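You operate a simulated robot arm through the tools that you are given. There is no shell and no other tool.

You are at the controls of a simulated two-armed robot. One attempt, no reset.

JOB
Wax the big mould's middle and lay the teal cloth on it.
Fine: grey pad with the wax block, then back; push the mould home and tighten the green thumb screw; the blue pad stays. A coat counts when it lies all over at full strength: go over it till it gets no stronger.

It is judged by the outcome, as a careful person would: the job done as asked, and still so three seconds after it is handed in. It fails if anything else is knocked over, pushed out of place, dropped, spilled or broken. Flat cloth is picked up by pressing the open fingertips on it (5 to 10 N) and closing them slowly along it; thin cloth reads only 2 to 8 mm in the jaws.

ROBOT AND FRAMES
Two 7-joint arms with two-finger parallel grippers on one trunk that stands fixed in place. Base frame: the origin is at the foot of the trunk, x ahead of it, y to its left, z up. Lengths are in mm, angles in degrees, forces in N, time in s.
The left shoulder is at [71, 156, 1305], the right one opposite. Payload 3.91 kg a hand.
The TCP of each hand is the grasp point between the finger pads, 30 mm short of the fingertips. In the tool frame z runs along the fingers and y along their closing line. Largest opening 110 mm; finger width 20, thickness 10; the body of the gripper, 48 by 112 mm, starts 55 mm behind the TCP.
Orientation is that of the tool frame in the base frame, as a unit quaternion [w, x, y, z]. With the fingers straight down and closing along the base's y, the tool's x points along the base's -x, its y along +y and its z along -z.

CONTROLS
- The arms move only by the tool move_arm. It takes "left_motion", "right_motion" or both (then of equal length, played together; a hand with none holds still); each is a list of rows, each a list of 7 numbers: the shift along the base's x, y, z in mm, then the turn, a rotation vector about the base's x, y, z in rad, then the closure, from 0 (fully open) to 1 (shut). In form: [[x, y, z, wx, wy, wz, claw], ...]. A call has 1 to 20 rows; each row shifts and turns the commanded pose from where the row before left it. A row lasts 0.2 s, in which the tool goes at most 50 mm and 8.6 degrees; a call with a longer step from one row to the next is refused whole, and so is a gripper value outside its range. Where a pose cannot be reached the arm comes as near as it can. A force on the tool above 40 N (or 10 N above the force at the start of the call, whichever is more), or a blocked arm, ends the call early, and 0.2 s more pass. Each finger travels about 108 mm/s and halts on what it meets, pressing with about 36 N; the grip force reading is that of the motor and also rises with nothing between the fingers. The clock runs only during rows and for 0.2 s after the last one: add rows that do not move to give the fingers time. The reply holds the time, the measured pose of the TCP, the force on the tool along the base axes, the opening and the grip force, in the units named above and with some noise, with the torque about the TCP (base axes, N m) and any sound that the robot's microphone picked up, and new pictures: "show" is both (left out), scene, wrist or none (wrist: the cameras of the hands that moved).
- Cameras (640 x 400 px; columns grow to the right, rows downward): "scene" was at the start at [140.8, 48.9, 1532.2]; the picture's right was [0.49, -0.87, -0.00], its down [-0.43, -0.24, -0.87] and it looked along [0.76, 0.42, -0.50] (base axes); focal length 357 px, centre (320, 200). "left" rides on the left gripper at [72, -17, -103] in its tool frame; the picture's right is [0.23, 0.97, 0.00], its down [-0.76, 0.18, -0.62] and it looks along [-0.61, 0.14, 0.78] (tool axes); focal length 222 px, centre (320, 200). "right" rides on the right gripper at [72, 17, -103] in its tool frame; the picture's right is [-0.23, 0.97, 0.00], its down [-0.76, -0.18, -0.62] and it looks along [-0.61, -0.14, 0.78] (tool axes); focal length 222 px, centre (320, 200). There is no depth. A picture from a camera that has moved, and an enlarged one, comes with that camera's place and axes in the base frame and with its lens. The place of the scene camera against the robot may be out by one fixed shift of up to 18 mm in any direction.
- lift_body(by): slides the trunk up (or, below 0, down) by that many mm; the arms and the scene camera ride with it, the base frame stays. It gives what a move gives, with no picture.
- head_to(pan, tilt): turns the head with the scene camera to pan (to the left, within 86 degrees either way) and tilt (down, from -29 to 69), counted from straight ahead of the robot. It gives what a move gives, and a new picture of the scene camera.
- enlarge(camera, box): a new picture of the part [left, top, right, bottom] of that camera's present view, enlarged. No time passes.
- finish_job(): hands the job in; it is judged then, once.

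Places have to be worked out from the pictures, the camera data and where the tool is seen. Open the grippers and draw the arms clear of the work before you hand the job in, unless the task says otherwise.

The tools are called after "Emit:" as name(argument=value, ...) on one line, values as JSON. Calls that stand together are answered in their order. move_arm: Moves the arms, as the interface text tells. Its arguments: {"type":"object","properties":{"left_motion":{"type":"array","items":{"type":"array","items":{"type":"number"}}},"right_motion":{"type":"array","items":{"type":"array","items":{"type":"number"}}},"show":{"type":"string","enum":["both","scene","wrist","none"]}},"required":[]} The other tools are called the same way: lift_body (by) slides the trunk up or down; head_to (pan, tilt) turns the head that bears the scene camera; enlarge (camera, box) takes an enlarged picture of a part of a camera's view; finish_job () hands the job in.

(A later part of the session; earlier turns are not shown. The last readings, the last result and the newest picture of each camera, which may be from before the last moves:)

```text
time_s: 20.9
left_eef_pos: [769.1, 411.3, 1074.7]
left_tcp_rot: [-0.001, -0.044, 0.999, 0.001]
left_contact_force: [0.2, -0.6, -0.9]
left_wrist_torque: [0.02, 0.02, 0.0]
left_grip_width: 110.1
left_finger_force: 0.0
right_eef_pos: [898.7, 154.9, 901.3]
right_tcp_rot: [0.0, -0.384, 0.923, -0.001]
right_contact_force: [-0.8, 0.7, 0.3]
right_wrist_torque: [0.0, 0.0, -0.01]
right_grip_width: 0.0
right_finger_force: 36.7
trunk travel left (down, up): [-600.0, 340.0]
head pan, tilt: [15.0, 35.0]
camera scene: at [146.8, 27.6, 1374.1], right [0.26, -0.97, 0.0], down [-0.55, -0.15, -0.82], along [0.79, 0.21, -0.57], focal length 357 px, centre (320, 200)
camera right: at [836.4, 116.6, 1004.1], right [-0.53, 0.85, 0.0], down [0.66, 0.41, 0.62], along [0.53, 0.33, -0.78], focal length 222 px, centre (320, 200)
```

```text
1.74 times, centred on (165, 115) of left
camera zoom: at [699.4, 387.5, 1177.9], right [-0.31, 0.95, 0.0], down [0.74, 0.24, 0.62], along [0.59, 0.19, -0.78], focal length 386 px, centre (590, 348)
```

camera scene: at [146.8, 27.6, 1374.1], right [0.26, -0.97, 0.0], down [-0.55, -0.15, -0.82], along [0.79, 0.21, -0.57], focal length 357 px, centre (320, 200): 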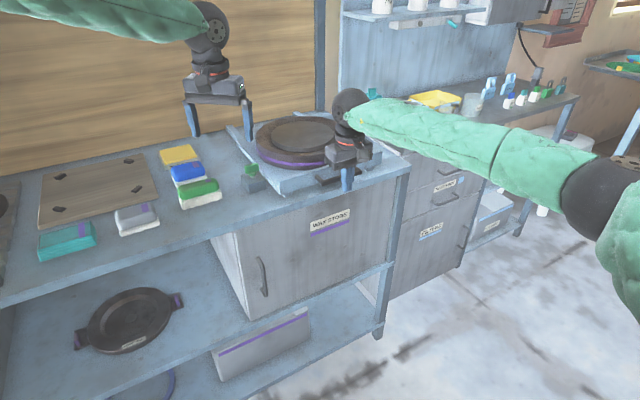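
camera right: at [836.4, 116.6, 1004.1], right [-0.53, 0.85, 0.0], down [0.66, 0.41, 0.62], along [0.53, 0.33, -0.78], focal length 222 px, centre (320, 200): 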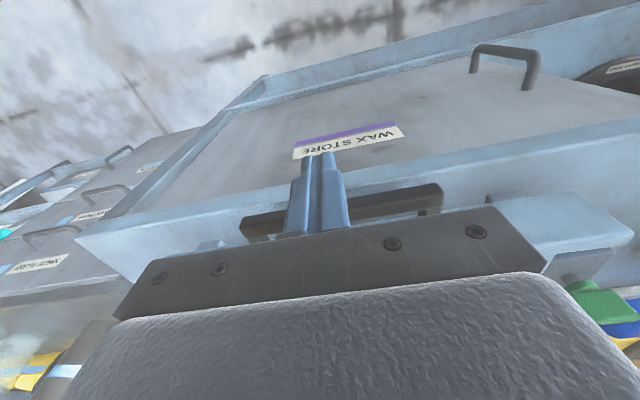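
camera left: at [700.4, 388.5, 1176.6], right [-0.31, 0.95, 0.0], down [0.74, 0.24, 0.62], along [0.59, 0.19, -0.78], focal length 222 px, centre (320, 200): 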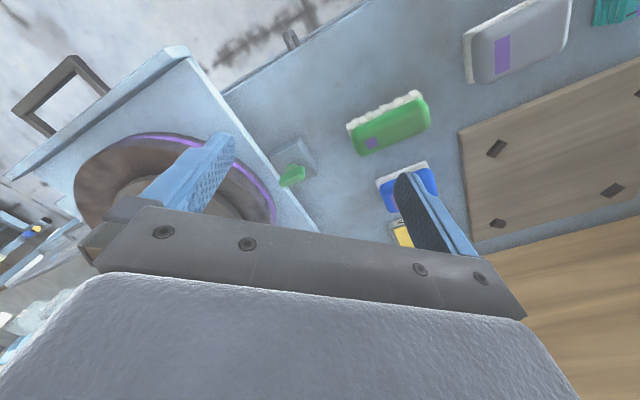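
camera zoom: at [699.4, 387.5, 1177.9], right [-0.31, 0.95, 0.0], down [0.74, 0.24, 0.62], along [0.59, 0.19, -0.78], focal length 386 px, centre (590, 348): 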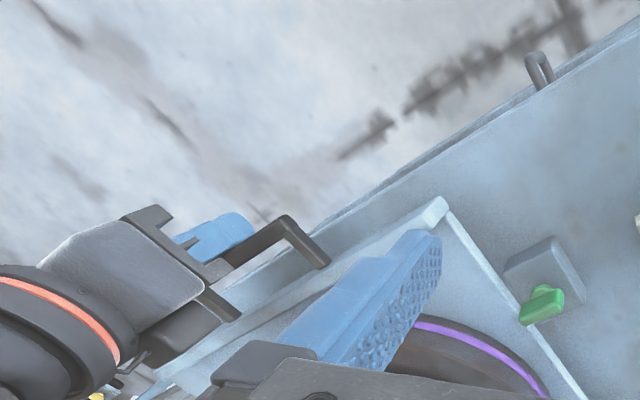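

The tray front has passed the bench edge and still slides freely. The right arm is near its reach limit, so I tilt the fingers a little forward, raise slightly to clear the bench edge, and go on pushing.

Emit:
move_arm(right_motion=[[-3, -3, 5, 0.1, -0.1, 0, 1], [0, 0, 0, 0.1, -0.1, 0, 1], [3, 3, 0, 0, 0, 0, 1], [3, 3, 0, 0, 0, 0, 1], [3, 3, 0, 0, 0, 0, 1], [3, 3, 0, 0, 0, 0, 1], [3, 3, 0, 0, 0, 0, 1], [3, 3, 0, 0, 0, 0, 1], [0, 0, 0, 0, 0, 0, 1]], show="both")

Emit:
enlarge(camera="left", box=[0, 0, 330, 230])

```text
time_s: 22.9
left_eef_pos: [770.1, 409.8, 1074.5]
left_tcp_rot: [0.0, -0.044, 0.999, -0.001]
left_contact_force: [0.0, 0.4, -0.1]
left_wrist_torque: [0.02, 0.04, -0.01]
left_grip_width: 110.1
left_finger_force: 0.0
right_eef_pos: [912.9, 171.7, 905.6]
right_tcp_rot: [0.13, -0.379, 0.914, 0.055]
right_contact_force: [0.2, -0.7, -0.4]
right_wrist_torque: [0.02, -0.02, -0.03]
right_grip_width: 0.1
right_finger_force: 35.9
trunk travel left (down, up): [-600.0, 340.0]
head pan, tilt: [15.0, 35.0]
camera scene: at [146.9, 27.5, 1374.1], right [0.26, -0.97, 0.0], down [-0.55, -0.15, -0.82], along [0.79, 0.21, -0.57], focal length 357 px, centre (320, 200)
camera right: at [832.7, 113.5, 984.7], right [-0.54, 0.84, 0.06], down [0.52, 0.27, 0.81], along [0.67, 0.47, -0.58], focal length 222 px, centre (320, 200)
```

scene: 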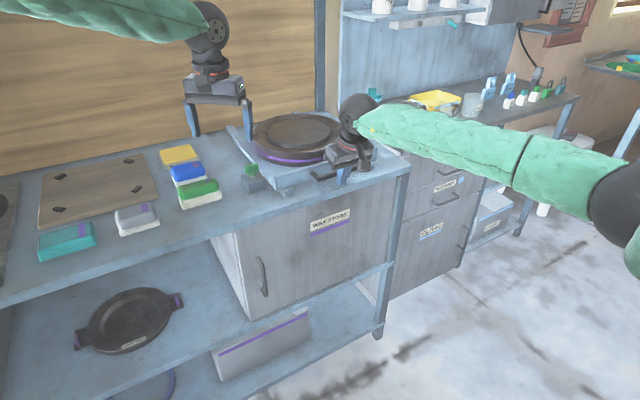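
right: 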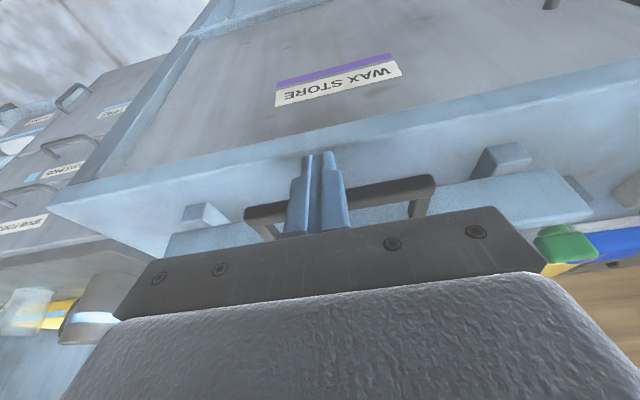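

```text
1.74 times, centred on (165, 115) of left
camera zoom: at [699.5, 387.5, 1177.9], right [-0.31, 0.95, 0.0], down [0.74, 0.24, 0.62], along [0.59, 0.19, -0.78], focal length 386 px, centre (590, 348)
```

zoom: 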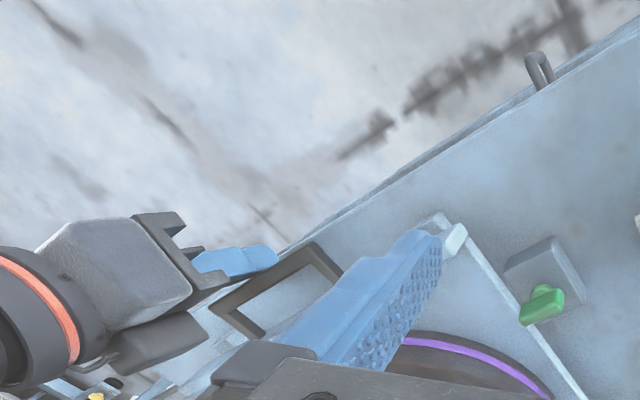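

The tray is now behind the bench edge, running between rails whose front ends are visible. I move the left hand to see the rear end of the rails and find the stop.

Emit:
move_arm(left_motion=[[35, 10, 5, 0, 0, 0, 0], [35, 10, 5, 0, 0, 0, 0], [35, 10, 5, 0, 0, 0, 0], [0, 0, 0, 0.05, -0.1, 0, 0], [0, 0, 0, 0.05, -0.1, 0, 0], [0, 0, 0, 0.05, -0.1, 0, 0], [0, 0, 0, 0, 0, 0, 0]], show="both")

Emit:
enlarge(camera="left", box=[60, 0, 520, 240])

Emit:
enlarge(camera="scene", box=[210, 80, 420, 220])

```text
time_s: 24.5
left_eef_pos: [874.4, 440.5, 1090.0]
left_tcp_rot: [0.153, -0.043, 0.985, 0.068]
left_contact_force: [0.2, -0.3, -0.3]
left_wrist_torque: [0.0, 0.02, 0.01]
left_grip_width: 110.1
left_finger_force: 0.0
right_eef_pos: [913.6, 171.5, 906.7]
right_tcp_rot: [0.13, -0.38, 0.914, 0.054]
right_contact_force: [-0.1, -0.2, 0.1]
right_wrist_torque: [-0.02, -0.03, -0.02]
right_grip_width: 0.0
right_finger_force: 36.1
trunk travel left (down, up): [-600.0, 340.0]
head pan, tilt: [15.0, 35.0]
camera scene: at [147.2, 27.8, 1374.0], right [0.26, -0.97, 0.0], down [-0.55, -0.15, -0.82], along [0.79, 0.21, -0.57], focal length 357 px, centre (320, 200)
camera left: at [777.3, 403.9, 1162.5], right [-0.32, 0.95, 0.05], down [0.52, 0.13, 0.84], along [0.79, 0.29, -0.54], focal length 222 px, centre (320, 200)
```

scene: 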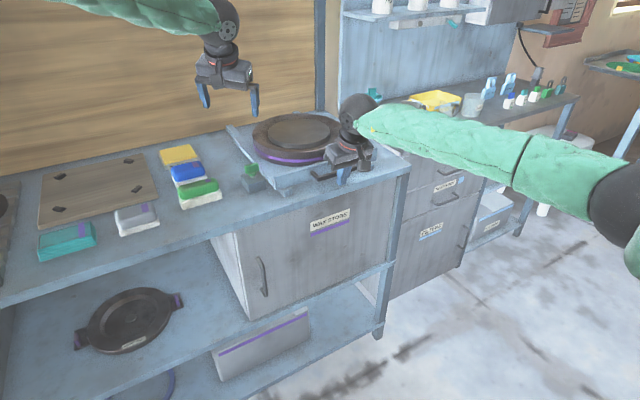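
left: 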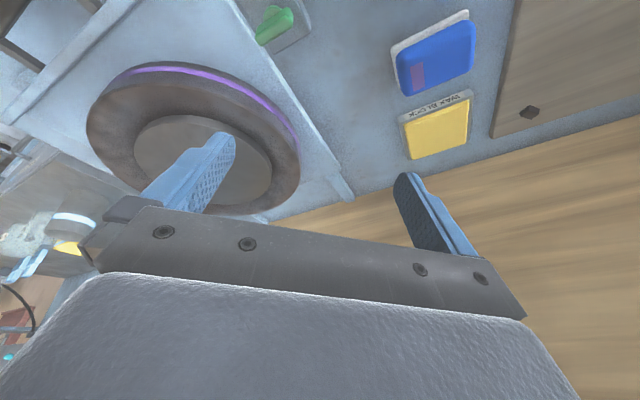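

```text
1.39 times, centred on (290, 120) of left
camera zoom: at [777.3, 403.9, 1162.5], right [-0.32, 0.95, 0.05], down [0.52, 0.13, 0.84], along [0.79, 0.29, -0.54], focal length 309 px, centre (362, 311)
```

zoom: 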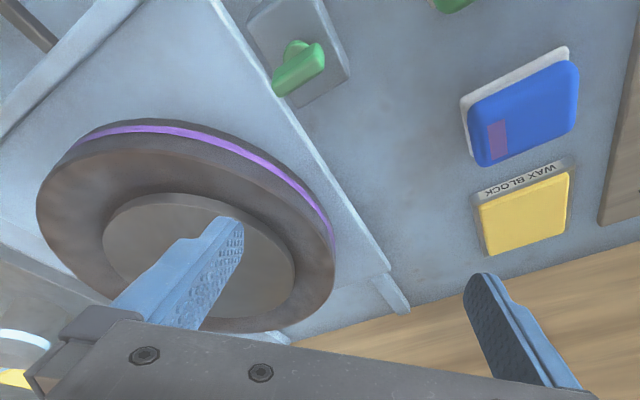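

```text
2.86 times, centred on (315, 150) of scene
camera zoom: at [147.2, 27.8, 1374.0], right [0.26, -0.97, 0.0], down [-0.55, -0.15, -0.82], along [0.79, 0.21, -0.57], focal length 1020 px, centre (334, 343)
```

zoom: 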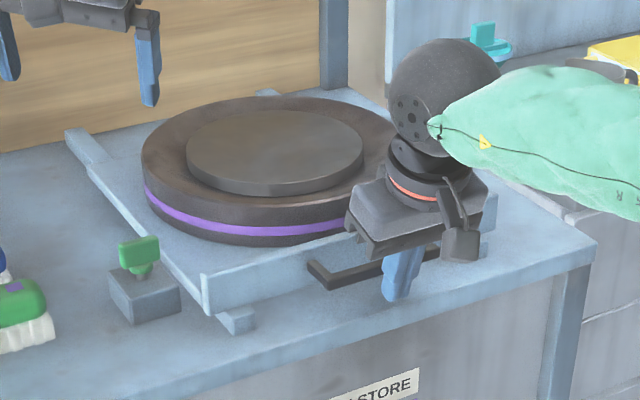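

There is no visible stop yet and the tray still has rail left behind it. I keep pushing gently in 3 mm-per-axis steps, watching for resistance or a sound.

Emit:
move_arm(right_motion=[[3, 3, 0, 0, 0, 0, 1], [3, 3, 0, 0, 0, 0, 1], [3, 3, 0, 0, 0, 0, 1], [3, 3, 0, 0, 0, 0, 1], [0, 0, 0, 0, 0, 0, 1]], show="both")

Emit:
enlarge(camera="scene", box=[210, 80, 420, 220])

```text
time_s: 25.7
left_eef_pos: [875.0, 440.8, 1090.1]
left_tcp_rot: [0.152, -0.043, 0.985, 0.068]
left_contact_force: [-0.4, 0.2, -0.4]
left_wrist_torque: [0.0, 0.0, 0.01]
left_grip_width: 110.0
left_finger_force: 0.0
right_eef_pos: [924.7, 181.5, 907.3]
right_tcp_rot: [0.13, -0.38, 0.914, 0.053]
right_contact_force: [-0.8, -0.3, -0.4]
right_wrist_torque: [-0.05, -0.01, 0.0]
right_grip_width: 0.0
right_finger_force: 36.2
trunk travel left (down, up): [-600.0, 340.0]
head pan, tilt: [15.0, 35.0]
camera scene: at [146.8, 27.5, 1374.1], right [0.26, -0.97, 0.0], down [-0.55, -0.15, -0.82], along [0.79, 0.21, -0.57], focal length 357 px, centre (320, 200)
camera right: at [844.5, 125.6, 984.9], right [-0.54, 0.84, 0.06], down [0.52, 0.27, 0.81], along [0.67, 0.47, -0.58], focal length 222 px, centre (320, 200)
```

scene: 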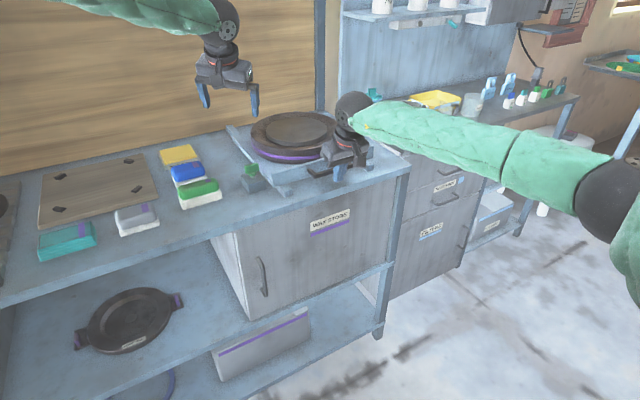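
right: 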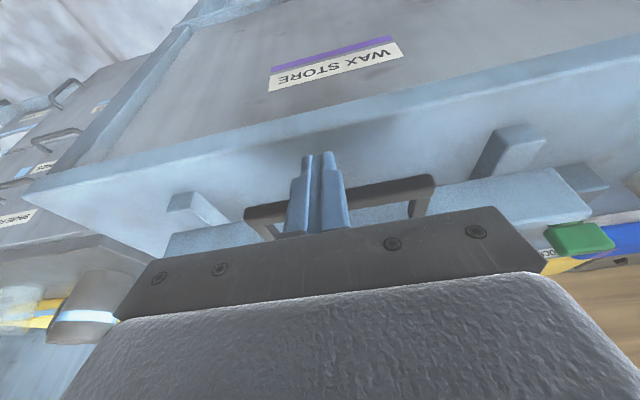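

```text
2.86 times, centred on (315, 150) of scene
camera zoom: at [146.8, 27.5, 1374.1], right [0.26, -0.97, 0.0], down [-0.55, -0.15, -0.82], along [0.79, 0.21, -0.57], focal length 1020 px, centre (334, 343)
```

zoom: 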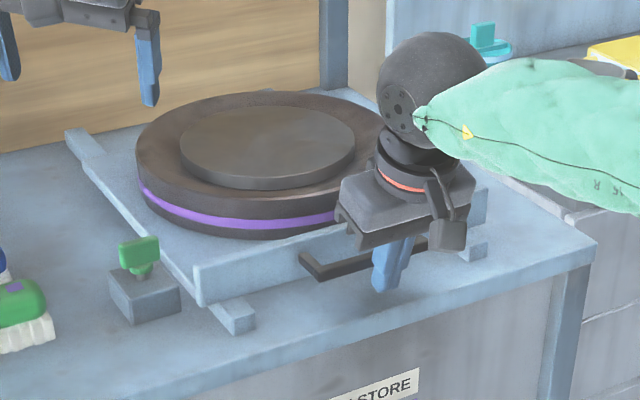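

Still sliding freely. I continue with another 21 mm or so.

Emit:
move_arm(right_motion=[[3, 3, 0, 0, 0, 0, 1], [3, 3, 0, 0, 0, 0, 1], [3, 3, 0, 0, 0, 0, 1], [3, 3, 0, 0, 0, 0, 1], [3, 3, 0, 0, 0, 0, 1], [0, 0, 0, 0, 0, 0, 1]], show="both")

Emit:
enlarge(camera="scene", box=[210, 80, 420, 220])

Emit:
enlarge(camera="left", box=[60, 0, 520, 240])

```text
time_s: 27.1
left_eef_pos: [874.8, 440.1, 1090.2]
left_tcp_rot: [0.152, -0.041, 0.985, 0.069]
left_contact_force: [0.5, 0.2, -0.1]
left_wrist_torque: [0.0, -0.02, 0.0]
left_grip_width: 110.1
left_finger_force: 0.1
right_eef_pos: [940.8, 198.4, 906.0]
right_tcp_rot: [0.131, -0.38, 0.914, 0.054]
right_contact_force: [0.3, -1.0, -1.0]
right_wrist_torque: [0.01, 0.02, 0.03]
right_grip_width: 0.0
right_finger_force: 36.1
trunk travel left (down, up): [-600.0, 340.0]
head pan, tilt: [15.0, 35.0]
camera scene: at [146.9, 27.5, 1374.1], right [0.26, -0.97, 0.0], down [-0.55, -0.15, -0.82], along [0.79, 0.21, -0.57], focal length 357 px, centre (320, 200)
camera right: at [859.8, 140.7, 984.4], right [-0.54, 0.84, 0.06], down [0.52, 0.27, 0.81], along [0.67, 0.47, -0.58], focal length 222 px, centre (320, 200)
```

scene: 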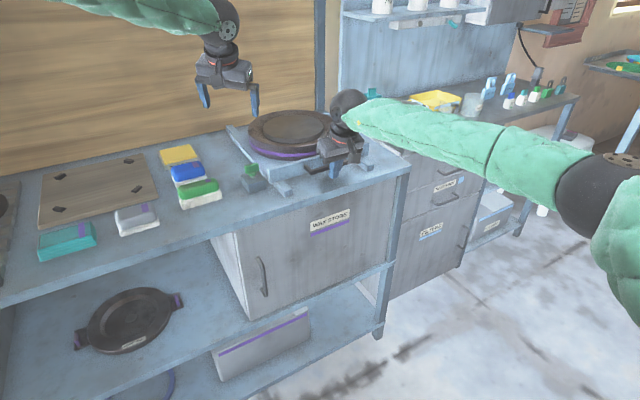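
right: 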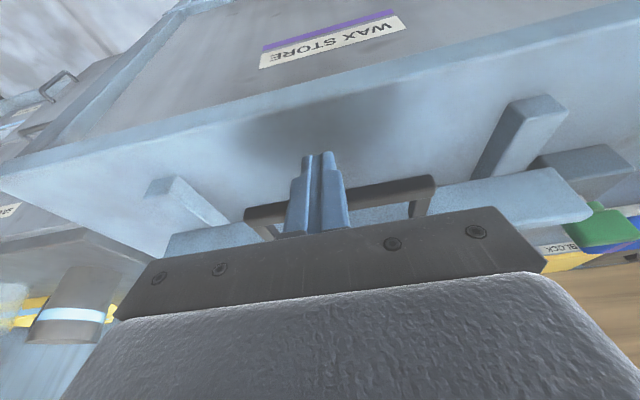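

```text
2.86 times, centred on (315, 150) of scene
camera zoom: at [146.9, 27.5, 1374.1], right [0.26, -0.97, 0.0], down [-0.55, -0.15, -0.82], along [0.79, 0.21, -0.57], focal length 1020 px, centre (334, 343)
```

zoom: 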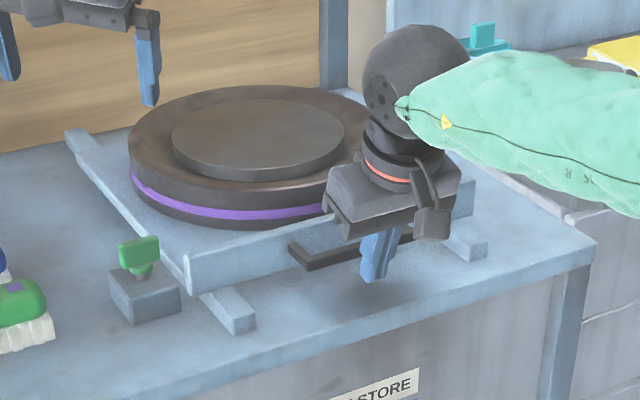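

```text
1.39 times, centred on (290, 120) of left
camera zoom: at [777.1, 403.6, 1162.9], right [-0.32, 0.95, 0.05], down [0.52, 0.13, 0.84], along [0.79, 0.29, -0.54], focal length 309 px, centre (362, 311)
```

zoom: 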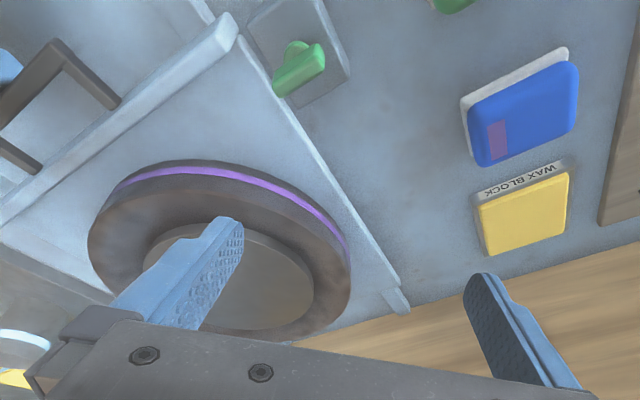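

Still no stop; about 150 mm moved. I tilt the right hand further for reach and continue pushing gently.

Emit:
move_arm(right_motion=[[-2, -2, 0, 0.1, -0.1, 0, 1], [-1, -1, 0, 0.1, -0.1, 0, 1], [3, 3, 0, 0, 0, 0, 1], [3, 3, 0, 0, 0, 0, 1], [3, 3, 0, 0, 0, 0, 1], [3, 3, 0, 0, 0, 0, 1], [3, 3, 0, 0, 0, 0, 1], [3, 3, 0, 0, 0, 0, 1], [0, 0, 0, 0, 0, 0, 1]], show="both")

Emit:
enlarge(camera="scene", box=[210, 80, 420, 220])

Emit:
enlarge(camera="left", box=[60, 0, 520, 240])

```text
time_s: 29.1
left_eef_pos: [874.0, 441.1, 1089.9]
left_tcp_rot: [0.152, -0.043, 0.985, 0.068]
left_contact_force: [0.3, 0.3, 0.8]
left_wrist_torque: [-0.01, -0.03, 0.0]
left_grip_width: 110.3
left_finger_force: 0.2
right_eef_pos: [955.8, 213.1, 906.4]
right_tcp_rot: [0.258, -0.368, 0.887, 0.106]
right_contact_force: [-1.6, -0.4, 0.2]
right_wrist_torque: [0.0, 0.02, 0.01]
right_grip_width: 0.4
right_finger_force: 36.1
trunk travel left (down, up): [-600.0, 340.0]
head pan, tilt: [15.0, 35.0]
camera scene: at [146.8, 27.5, 1374.1], right [0.26, -0.97, 0.0], down [-0.55, -0.15, -0.82], along [0.79, 0.21, -0.57], focal length 357 px, centre (320, 200)
camera right: at [862.2, 142.5, 954.1], right [-0.55, 0.82, 0.12], down [0.34, 0.09, 0.93], along [0.76, 0.56, -0.33], focal length 222 px, centre (320, 200)
```

scene: 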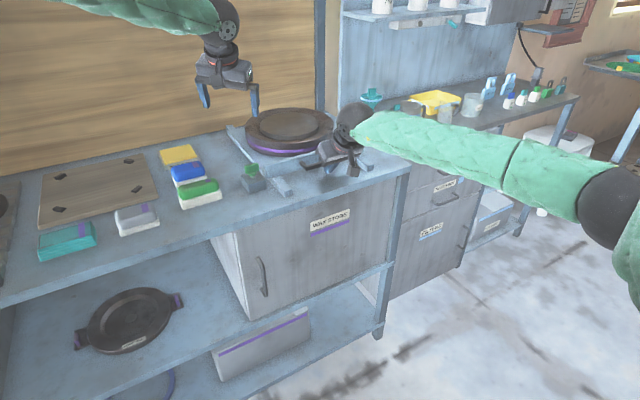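
right: 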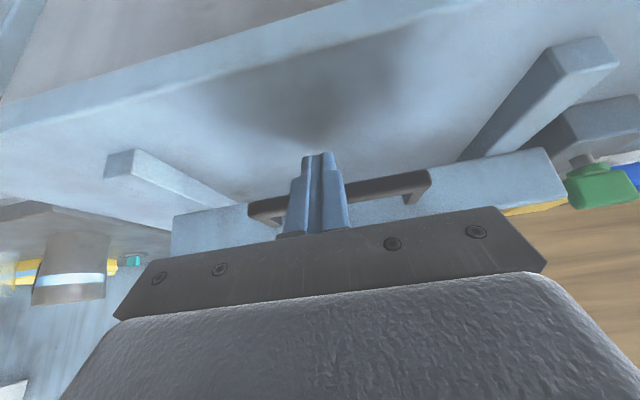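

```text
2.86 times, centred on (315, 150) of scene
camera zoom: at [146.8, 27.5, 1374.1], right [0.26, -0.97, 0.0], down [-0.55, -0.15, -0.82], along [0.79, 0.21, -0.57], focal length 1020 px, centre (334, 343)
```

zoom: 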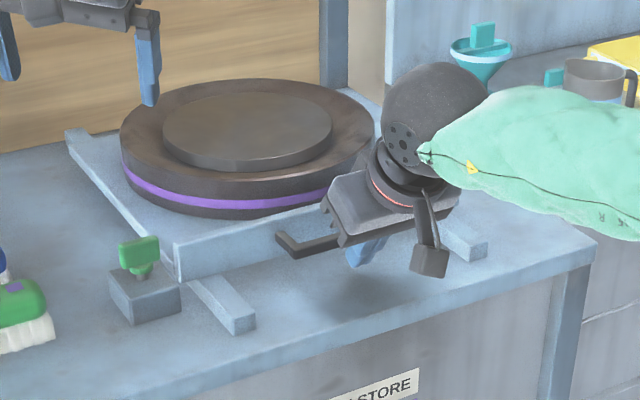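

```text
1.39 times, centred on (290, 120) of left
camera zoom: at [777.0, 403.6, 1163.0], right [-0.32, 0.95, 0.05], down [0.52, 0.13, 0.84], along [0.79, 0.29, -0.54], focal length 309 px, centre (362, 311)
```

zoom: 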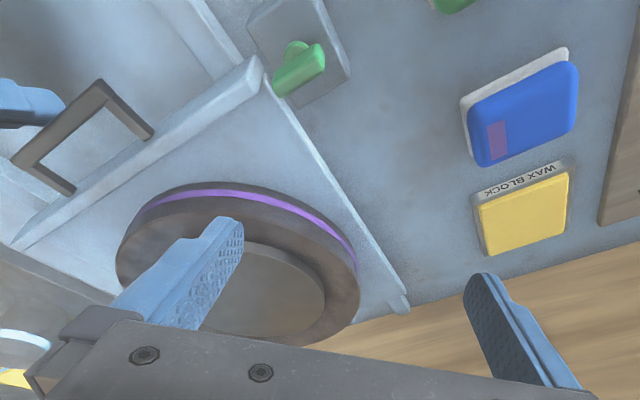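

The tray's rear corner is now almost at the rail end and its front lip is level with the screw block. I push a few more millimetres until it seats.

Emit:
move_arm(right_motion=[[2, 2, 0, 0, 0, 0, 1], [2, 2, 0, 0, 0, 0, 1], [2, 2, 0, 0, 0, 0, 1], [2, 2, 0, 0, 0, 0, 1], [0, 0, 0, 0, 0, 0, 1]], show="both")

Emit:
enlarge(camera="left", box=[60, 0, 520, 240])

Emit:
enlarge(camera="scene", box=[210, 80, 420, 220])

```text
time_s: 30.3
left_eef_pos: [874.2, 440.1, 1089.7]
left_tcp_rot: [0.153, -0.043, 0.985, 0.068]
left_contact_force: [0.5, 0.0, -0.6]
left_wrist_torque: [-0.01, 0.01, 0.0]
left_grip_width: 109.9
left_finger_force: 0.1
right_eef_pos: [962.7, 221.0, 906.9]
right_tcp_rot: [0.257, -0.369, 0.887, 0.107]
right_contact_force: [-0.2, -1.7, -0.2]
right_wrist_torque: [-0.02, 0.04, 0.01]
right_grip_width: 0.0
right_finger_force: 36.4
trunk travel left (down, up): [-600.0, 340.0]
head pan, tilt: [15.0, 35.0]
camera scene: at [147.0, 27.5, 1374.1], right [0.26, -0.97, 0.0], down [-0.55, -0.15, -0.82], along [0.79, 0.21, -0.57], focal length 357 px, centre (320, 200)
camera right: at [869.6, 150.8, 953.9], right [-0.55, 0.82, 0.12], down [0.34, 0.09, 0.93], along [0.76, 0.56, -0.34], focal length 222 px, centre (320, 200)
```

scene: 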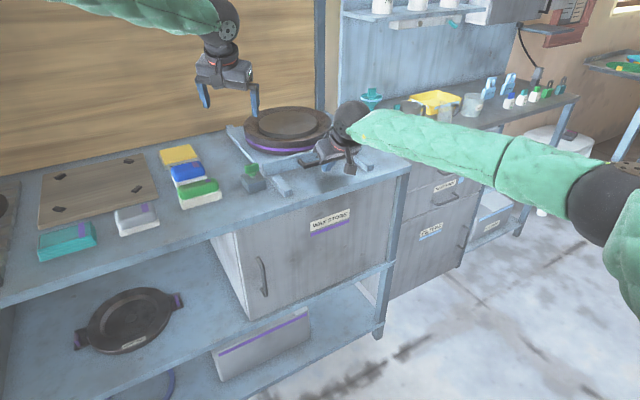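
right: 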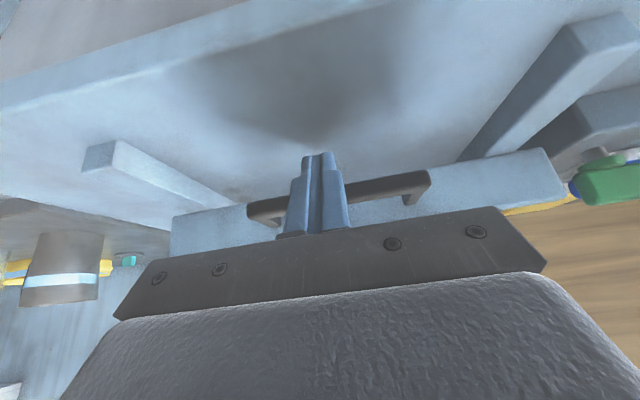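

```text
1.39 times, centred on (290, 120) of left
camera zoom: at [777.2, 403.6, 1162.8], right [-0.32, 0.95, 0.05], down [0.52, 0.13, 0.84], along [0.79, 0.29, -0.54], focal length 309 px, centre (362, 311)
```

zoom: 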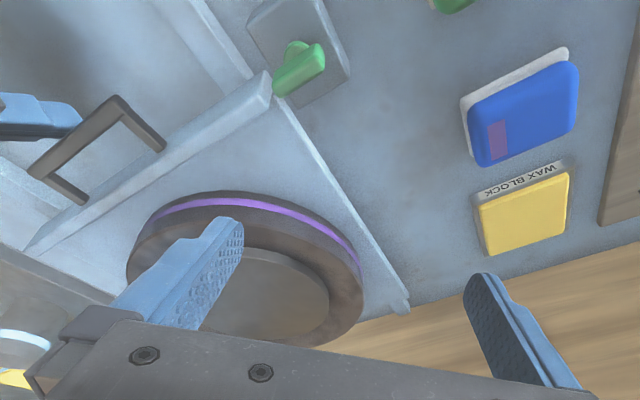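

```text
2.86 times, centred on (315, 150) of scene
camera zoom: at [147.0, 27.5, 1374.1], right [0.26, -0.97, 0.0], down [-0.55, -0.15, -0.82], along [0.79, 0.21, -0.57], focal length 1020 px, centre (334, 343)
```

zoom: 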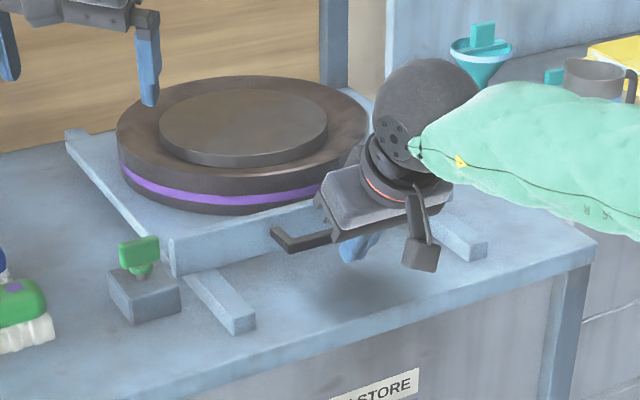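

Still moving slightly (force about 1.7 N). I continue in small steps.

Emit:
move_arm(right_motion=[[2, 2, 0, 0, 0, 0, 1], [2, 2, 0, 0, 0, 0, 1], [2, 2, 0, 0, 0, 0, 1], [2, 2, 0, 0, 0, 0, 1], [2, 2, 0, 0, 0, 0, 1], [2, 2, 0, 0, 0, 0, 1], [0, 0, 0, 0, 0, 0, 1]], show="both")

Emit:
enlarge(camera="left", box=[60, 0, 520, 240])

Emit:
enlarge(camera="scene", box=[210, 80, 420, 220])

```text
time_s: 31.9
left_eef_pos: [874.9, 440.8, 1089.4]
left_tcp_rot: [0.152, -0.042, 0.985, 0.068]
left_contact_force: [-1.0, 0.6, 0.1]
left_wrist_torque: [-0.01, 0.03, -0.02]
left_grip_width: 110.1
left_finger_force: 0.1
right_eef_pos: [975.5, 233.2, 905.9]
right_tcp_rot: [0.258, -0.368, 0.887, 0.107]
right_contact_force: [-1.4, -0.7, -1.4]
right_wrist_torque: [0.0, 0.04, -0.03]
right_grip_width: 0.0
right_finger_force: 36.1
trunk travel left (down, up): [-600.0, 340.0]
head pan, tilt: [15.0, 35.0]
camera scene: at [147.0, 27.6, 1374.1], right [0.26, -0.97, 0.0], down [-0.55, -0.15, -0.82], along [0.79, 0.21, -0.57], focal length 357 px, centre (320, 200)
camera right: at [882.0, 162.1, 953.9], right [-0.55, 0.82, 0.12], down [0.34, 0.09, 0.93], along [0.76, 0.56, -0.34], focal length 222 px, centre (320, 200)
```

scene: 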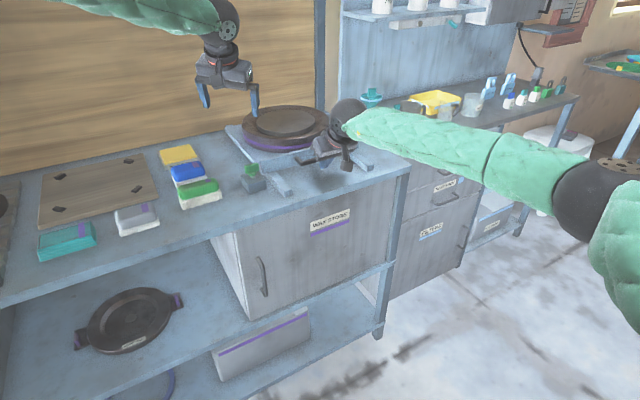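
right: 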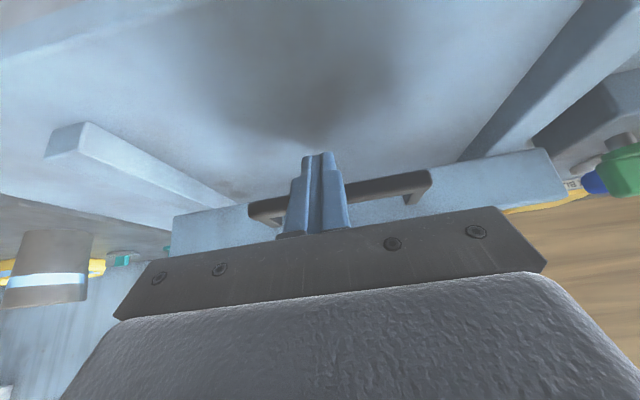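

```text
1.39 times, centred on (290, 120) of left
camera zoom: at [777.2, 403.6, 1162.8], right [-0.32, 0.95, 0.05], down [0.52, 0.13, 0.84], along [0.79, 0.29, -0.54], focal length 309 px, centre (362, 311)
```

zoom: 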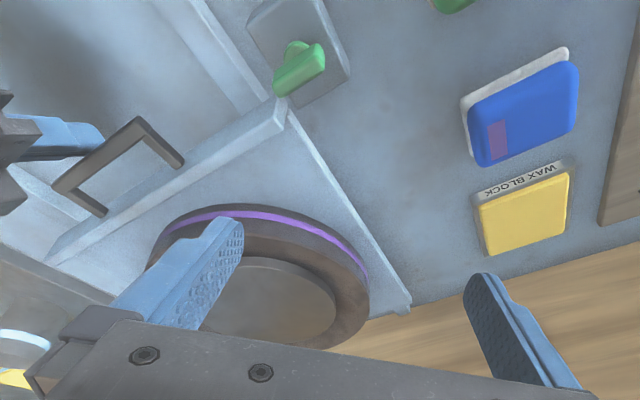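

```text
2.86 times, centred on (315, 150) of scene
camera zoom: at [147.0, 27.6, 1374.1], right [0.26, -0.97, 0.0], down [-0.55, -0.15, -0.82], along [0.79, 0.21, -0.57], focal length 1020 px, centre (334, 343)
```

zoom: 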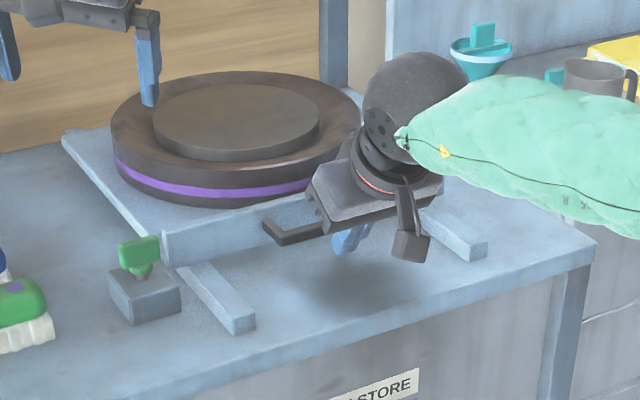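

The tray's rear is practically at the rail ends. A few more small steps to find the hard stop.

Emit:
move_arm(right_motion=[[2, 2, 0, 0, 0, 0, 1], [2, 2, 0, 0, 0, 0, 1], [2, 2, 0, 0, 0, 0, 1], [2, 2, 0, 0, 0, 0, 1], [2, 2, 0, 0, 0, 0, 1], [2, 2, 0, 0, 0, 0, 1], [0, 0, 0, 0, 0, 0, 1]], show="both")

Emit:
enlarge(camera="left", box=[60, 0, 520, 240])

Emit:
enlarge(camera="scene", box=[210, 80, 420, 220])

```text
time_s: 33.5
left_eef_pos: [874.3, 440.3, 1090.6]
left_tcp_rot: [0.152, -0.042, 0.985, 0.069]
left_contact_force: [-0.6, -0.5, 0.7]
left_wrist_torque: [-0.03, 0.01, 0.0]
left_grip_width: 110.1
left_finger_force: 0.1
right_eef_pos: [988.7, 246.5, 906.0]
right_tcp_rot: [0.257, -0.368, 0.887, 0.107]
right_contact_force: [-0.7, 1.0, -1.0]
right_wrist_torque: [0.03, 0.02, 0.02]
right_grip_width: 0.0
right_finger_force: 35.9
trunk travel left (down, up): [-600.0, 340.0]
head pan, tilt: [15.0, 35.0]
camera scene: at [146.9, 27.6, 1374.1], right [0.26, -0.97, 0.0], down [-0.55, -0.15, -0.82], along [0.79, 0.21, -0.57], focal length 357 px, centre (320, 200)
camera right: at [894.1, 174.8, 953.8], right [-0.55, 0.82, 0.12], down [0.34, 0.09, 0.93], along [0.76, 0.56, -0.34], focal length 222 px, centre (320, 200)
```

scene: 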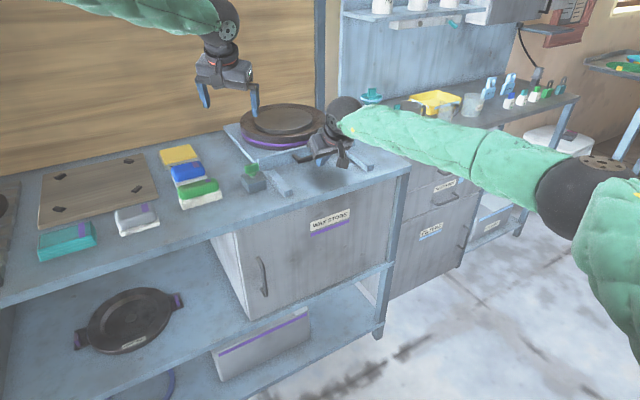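
right: 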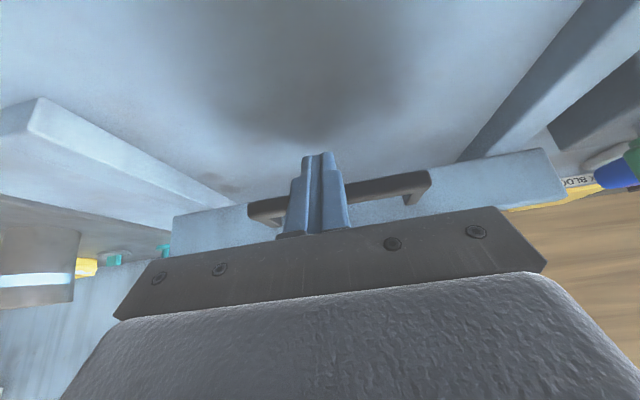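

```text
1.39 times, centred on (290, 120) of left
camera zoom: at [777.1, 403.7, 1162.8], right [-0.32, 0.95, 0.05], down [0.52, 0.13, 0.84], along [0.79, 0.29, -0.54], focal length 309 px, centre (362, 311)
```

zoom: 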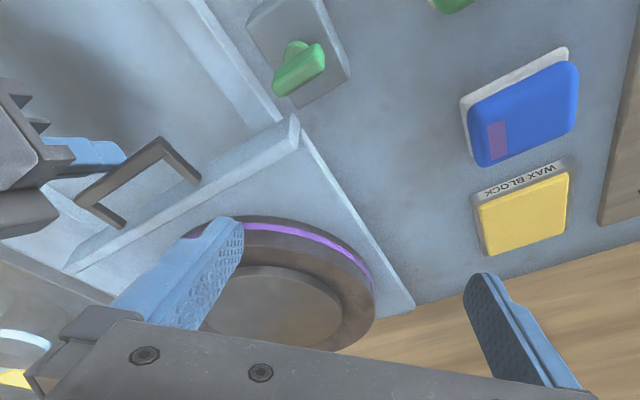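

```text
2.86 times, centred on (315, 150) of scene
camera zoom: at [146.9, 27.6, 1374.1], right [0.26, -0.97, 0.0], down [-0.55, -0.15, -0.82], along [0.79, 0.21, -0.57], focal length 1020 px, centre (334, 343)
```

zoom: 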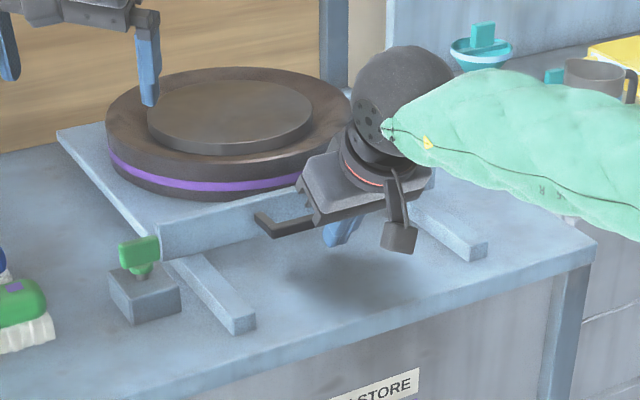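

The tray reached the wall end, which puts the mould at about (1150, 413), too far to rub with a pad. It slides with under 2 N, so the sensible order is to pull it back out to where it was, wax it, lay the cloth, then push home and clamp. I retract the right hand and turn the left hand so its fingers close along the bench normal, ready to grip the handle bar.

Emit:
move_arm(left_motion=[[0, 0, 0, -0.05, 0.1, 0, 0.3], [0, 0, 0, -0.05, 0.1, 0, 0.3], [0, 0, 0, -0.05, 0.1, 0, 0.3], [0, 0, 0, 0, 0, -0.145, 0.3], [0, 0, 0, 0, 0, -0.145, 0.3], [0, 0, 0, 0, 0, -0.145, 0.3], [0, 0, 0, 0, 0, -0.145, 0.3], [0, 0, 0, 0, 0, -0.145, 0.3], [0, 0, 0, 0, 0, -0.145, 0.3], [0, 0, 0, -0.1, -0.1, 0, 0.3], [0, 0, 0, -0.1, -0.1, 0, 0.3], [0, 0, 0, -0.1, -0.1, 0, 0.3], [0, 0, 0, 0, 0, 0, 0.3]], right_motion=[[-15, -15, 0, 0, 0, 0, 1], [-15, -15, 0, 0, 0, 0, 1], [-20, -20, 10, 0, 0, 0, 1], [-25, -25, 20, -0.1, 0.1, 0, 1], [-25, -25, 20, -0.1, 0.1, 0, 1], [-25, -25, 20, -0.1, 0.1, 0, 1], [-25, -25, 20, -0.1, 0.1, 0, 1], [0, -40, 10, 0, 0, 0, 1], [0, -30, 0, 0, 0, 0, 1], [0, 0, 0, 0, 0, 0, 1], [0, 0, 0, 0, 0, 0, 1], [0, 0, 0, 0, 0, 0, 1], [0, 0, 0, 0, 0, 0, 1]], show="both")

```text
time_s: 36.3
left_eef_pos: [875.6, 438.5, 1089.5]
left_tcp_rot: [0.194, 0.374, 0.903, -0.081]
left_contact_force: [0.0, 0.0, 0.0]
left_wrist_torque: [0.02, -0.02, -0.01]
left_grip_width: 77.1
left_finger_force: 0.1
right_eef_pos: [839.6, 24.8, 1007.1]
right_tcp_rot: [-0.001, -0.384, 0.923, 0.001]
right_contact_force: [0.8, 0.0, -0.5]
right_wrist_torque: [0.02, 0.0, 0.01]
right_grip_width: 0.0
right_finger_force: 36.1
trunk travel left (down, up): [-600.0, 340.0]
head pan, tilt: [15.0, 35.0]
camera scene: at [147.3, 26.5, 1374.0], right [0.26, -0.97, 0.0], down [-0.55, -0.15, -0.82], along [0.79, 0.21, -0.57], focal length 357 px, centre (320, 200)
camera right: at [776.1, -14.6, 1109.4], right [-0.53, 0.85, 0.0], down [0.66, 0.41, 0.62], along [0.53, 0.33, -0.78], focal length 222 px, centre (320, 200)
camera left: at [786.6, 503.7, 1154.0], right [0.54, 0.84, -0.09], down [0.44, -0.18, 0.88], along [0.72, -0.52, -0.46], focal length 222 px, centre (320, 200)
```

scene: 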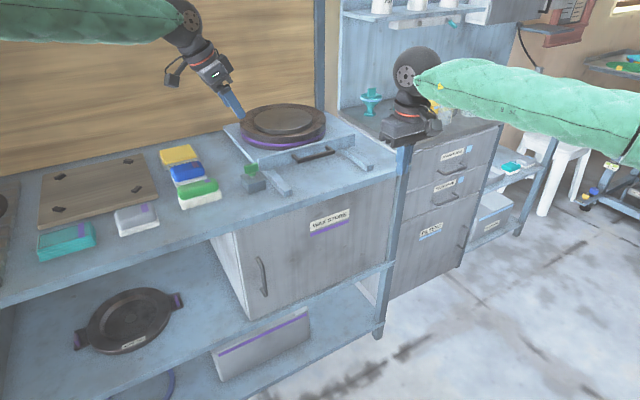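
right: 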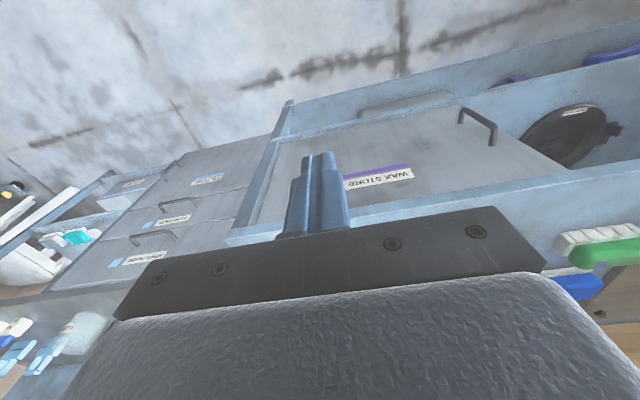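
left: 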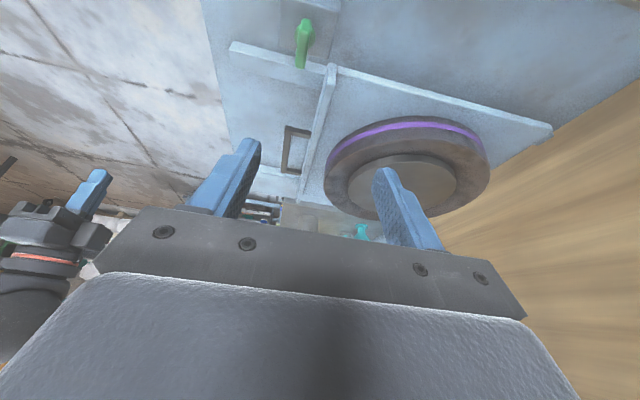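

The left hand took that orientation well, and its camera now looks along the tray. I enlarge to see handle and tray rear.

Emit:
enlarge(camera="left", box=[200, 0, 580, 240])

Emit:
enlarge(camera="scene", box=[210, 80, 420, 220])

```text
1.67 times, centred on (390, 120) of left
camera zoom: at [786.6, 503.7, 1154.0], right [0.54, 0.84, -0.09], down [0.44, -0.18, 0.88], along [0.72, -0.52, -0.46], focal length 370 px, centre (203, 333)
```

zoom: 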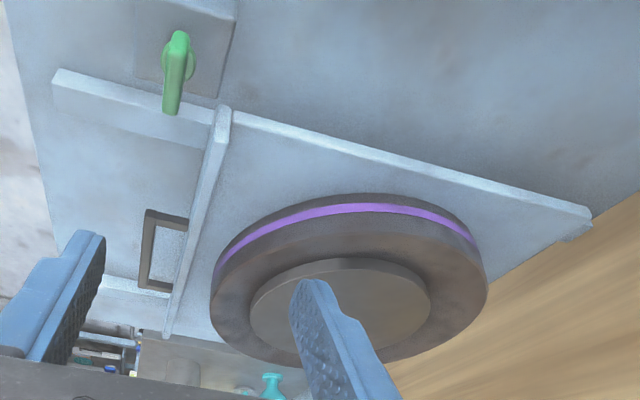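

```text
2.86 times, centred on (315, 150) of scene
camera zoom: at [147.3, 26.5, 1374.0], right [0.26, -0.97, 0.0], down [-0.55, -0.15, -0.82], along [0.79, 0.21, -0.57], focal length 1020 px, centre (334, 343)
```

zoom: 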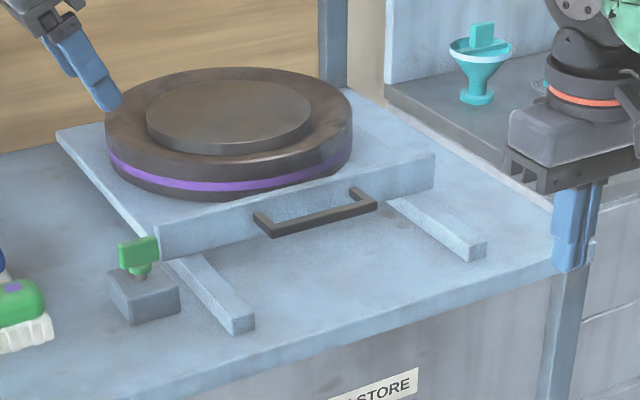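

The bar centre works out at (997, 260, 900) from this view. I bring the left hand over it with a 46 mm opening and come partway down, then check.

Emit:
move_arm(left_motion=[[22, -32, -14, 0, 0, 0, 0.58], [22, -32, -14, 0, 0, 0, 0.58], [22, -32, -14, 0, 0, 0, 0.58], [22, -32, -14, 0, 0, 0, 0.58], [20, -30, -12, 0, 0, 0, 0.58], [14, -20, -12, 0, 0, 0, 0.58], [0, 0, -25, 0, 0, 0, 0.58], [0, 0, 0, 0, 0, 0, 0.58]], show="both")

Emit:
enlarge(camera="left", box=[180, 0, 500, 240])

Emit:
enlarge(camera="scene", box=[210, 80, 420, 220])

```text
time_s: 38.1
left_eef_pos: [995.4, 263.4, 986.1]
left_tcp_rot: [0.195, 0.373, 0.903, -0.081]
left_contact_force: [-0.5, -0.1, 0.9]
left_wrist_torque: [0.02, 0.03, 0.02]
left_grip_width: 46.3
left_finger_force: 0.1
right_eef_pos: [837.8, 25.5, 1007.5]
right_tcp_rot: [0.0, -0.384, 0.923, 0.0]
right_contact_force: [-0.2, 0.5, 0.4]
right_wrist_torque: [0.03, 0.0, 0.04]
right_grip_width: 0.1
right_finger_force: 36.3
trunk travel left (down, up): [-600.0, 340.0]
head pan, tilt: [15.0, 35.0]
camera scene: at [146.8, 27.0, 1374.1], right [0.26, -0.97, 0.0], down [-0.55, -0.15, -0.82], along [0.79, 0.21, -0.57], focal length 357 px, centre (320, 200)
camera left: at [907.0, 327.7, 1049.1], right [0.54, 0.84, -0.09], down [0.44, -0.18, 0.88], along [0.72, -0.52, -0.46], focal length 222 px, centre (320, 200)
```

scene: 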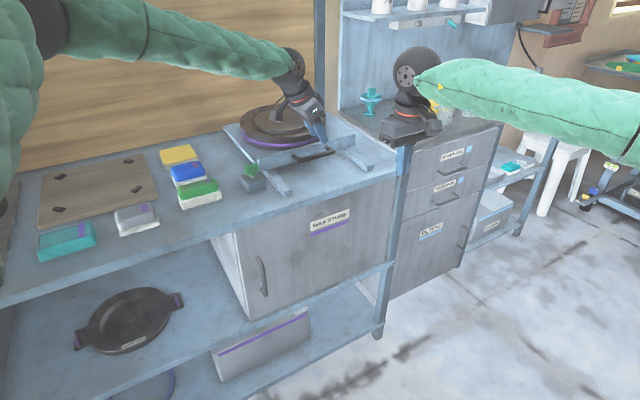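
left: 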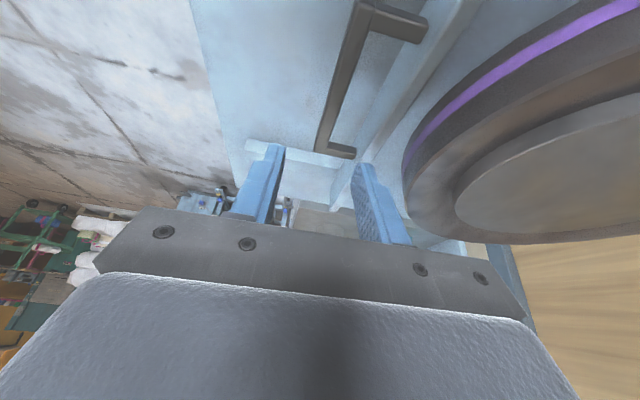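

```text
1.67 times, centred on (340, 120) of left
camera zoom: at [907.0, 327.7, 1049.1], right [0.54, 0.84, -0.09], down [0.44, -0.18, 0.88], along [0.72, -0.52, -0.46], focal length 370 px, centre (287, 333)
```

zoom: 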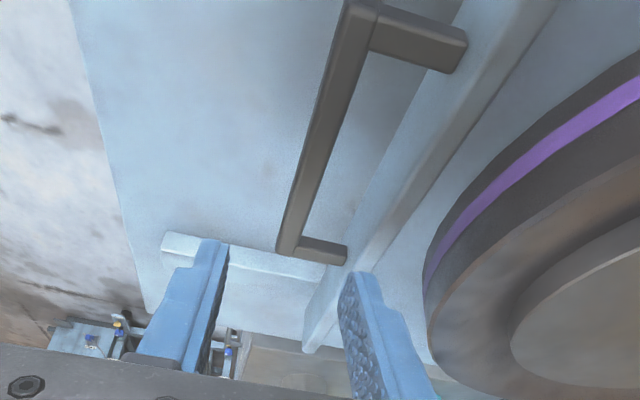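

```text
2.86 times, centred on (315, 150) of scene
camera zoom: at [146.8, 27.0, 1374.1], right [0.26, -0.97, 0.0], down [-0.55, -0.15, -0.82], along [0.79, 0.21, -0.57], focal length 1020 px, centre (334, 343)
```

zoom: 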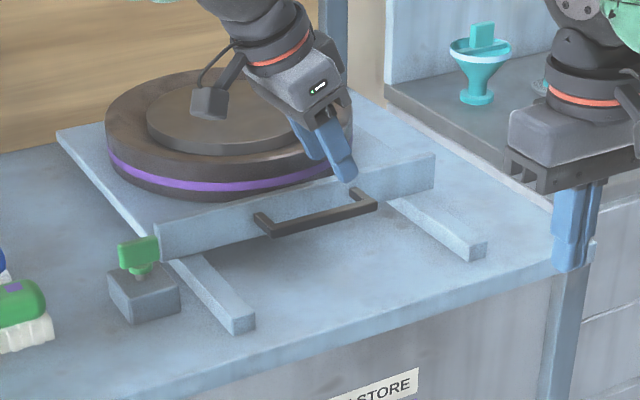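

The fingers straddle the bar line well (bar normal ≈893, TCP 890). I narrow slightly to 40 mm, go down to bar height and look before closing.

Emit:
move_arm(left_motion=[[1, 0, -25, 0, 0, 0, 0.636], [1, 0, -25, 0, 0, 0, 0.636], [1, -1, -20, 0, 0, 0, 0.636], [0, 0, -10, 0, 0, 0, 0.636], [0, 0, 0, 0, 0, 0, 0.636]], show="both")

Emit:
enlarge(camera="left", box=[180, 0, 500, 240])

Emit:
enlarge(camera="scene", box=[240, 90, 420, 200])

```text
time_s: 39.3
left_eef_pos: [970.4, 275.5, 919.5]
left_tcp_rot: [0.194, 0.373, 0.904, -0.081]
left_contact_force: [0.0, -0.6, 0.1]
left_wrist_torque: [-0.04, -0.01, 0.0]
left_grip_width: 40.1
left_finger_force: 0.1
left hand out of reach, approached as far as the arm can: row 1, 2, 3, 4
right_eef_pos: [837.3, 25.6, 1005.9]
right_tcp_rot: [0.0, -0.383, 0.924, 0.0]
right_contact_force: [0.1, 0.5, 0.3]
right_wrist_torque: [0.01, 0.01, 0.06]
right_grip_width: 0.2
right_finger_force: 35.5
trunk travel left (down, up): [-600.0, 340.0]
head pan, tilt: [15.0, 35.0]
camera scene: at [147.0, 27.5, 1374.1], right [0.26, -0.97, 0.0], down [-0.55, -0.15, -0.82], along [0.79, 0.21, -0.57], focal length 357 px, centre (320, 200)
camera left: at [881.7, 339.2, 982.8], right [0.54, 0.84, -0.09], down [0.44, -0.18, 0.88], along [0.72, -0.52, -0.46], focal length 222 px, centre (320, 200)
```

scene: 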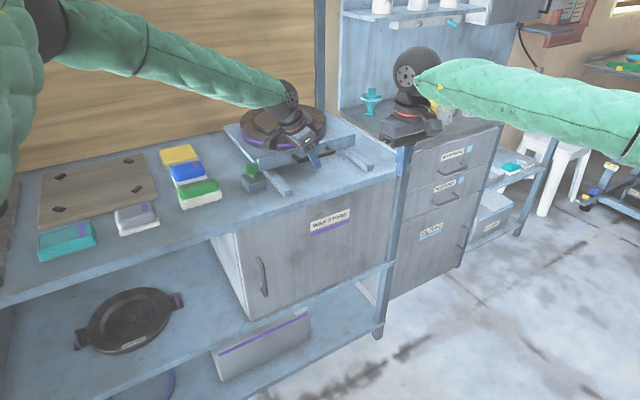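
left: 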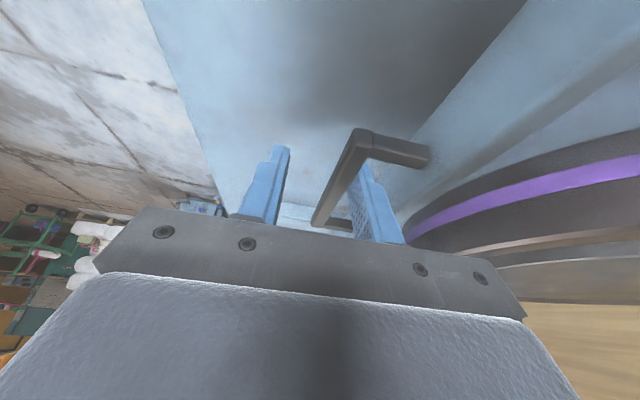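

```text
1.67 times, centred on (340, 120) of left
camera zoom: at [881.7, 339.2, 982.8], right [0.54, 0.84, -0.09], down [0.44, -0.18, 0.88], along [0.72, -0.52, -0.46], focal length 370 px, centre (287, 333)
```

zoom: 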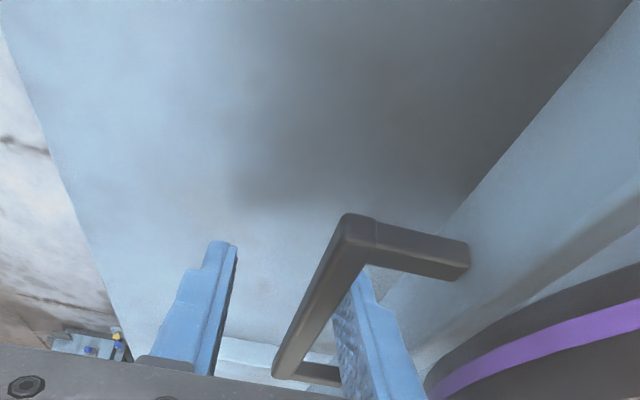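

```text
3.56 times, centred on (330, 145) of scene
camera zoom: at [147.0, 27.5, 1374.1], right [0.26, -0.97, 0.0], down [-0.55, -0.15, -0.82], along [0.79, 0.21, -0.57], focal length 1270 px, centre (284, 396)
```

zoom: 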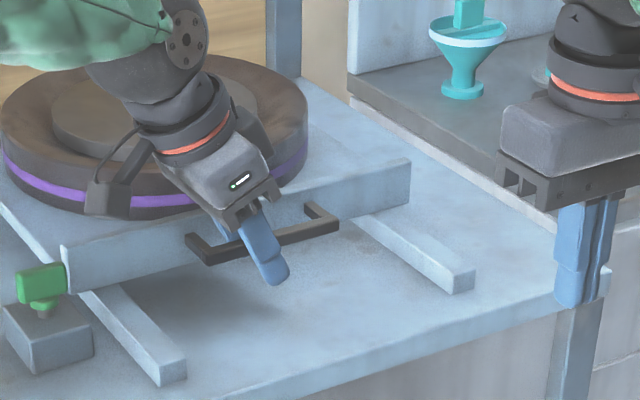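

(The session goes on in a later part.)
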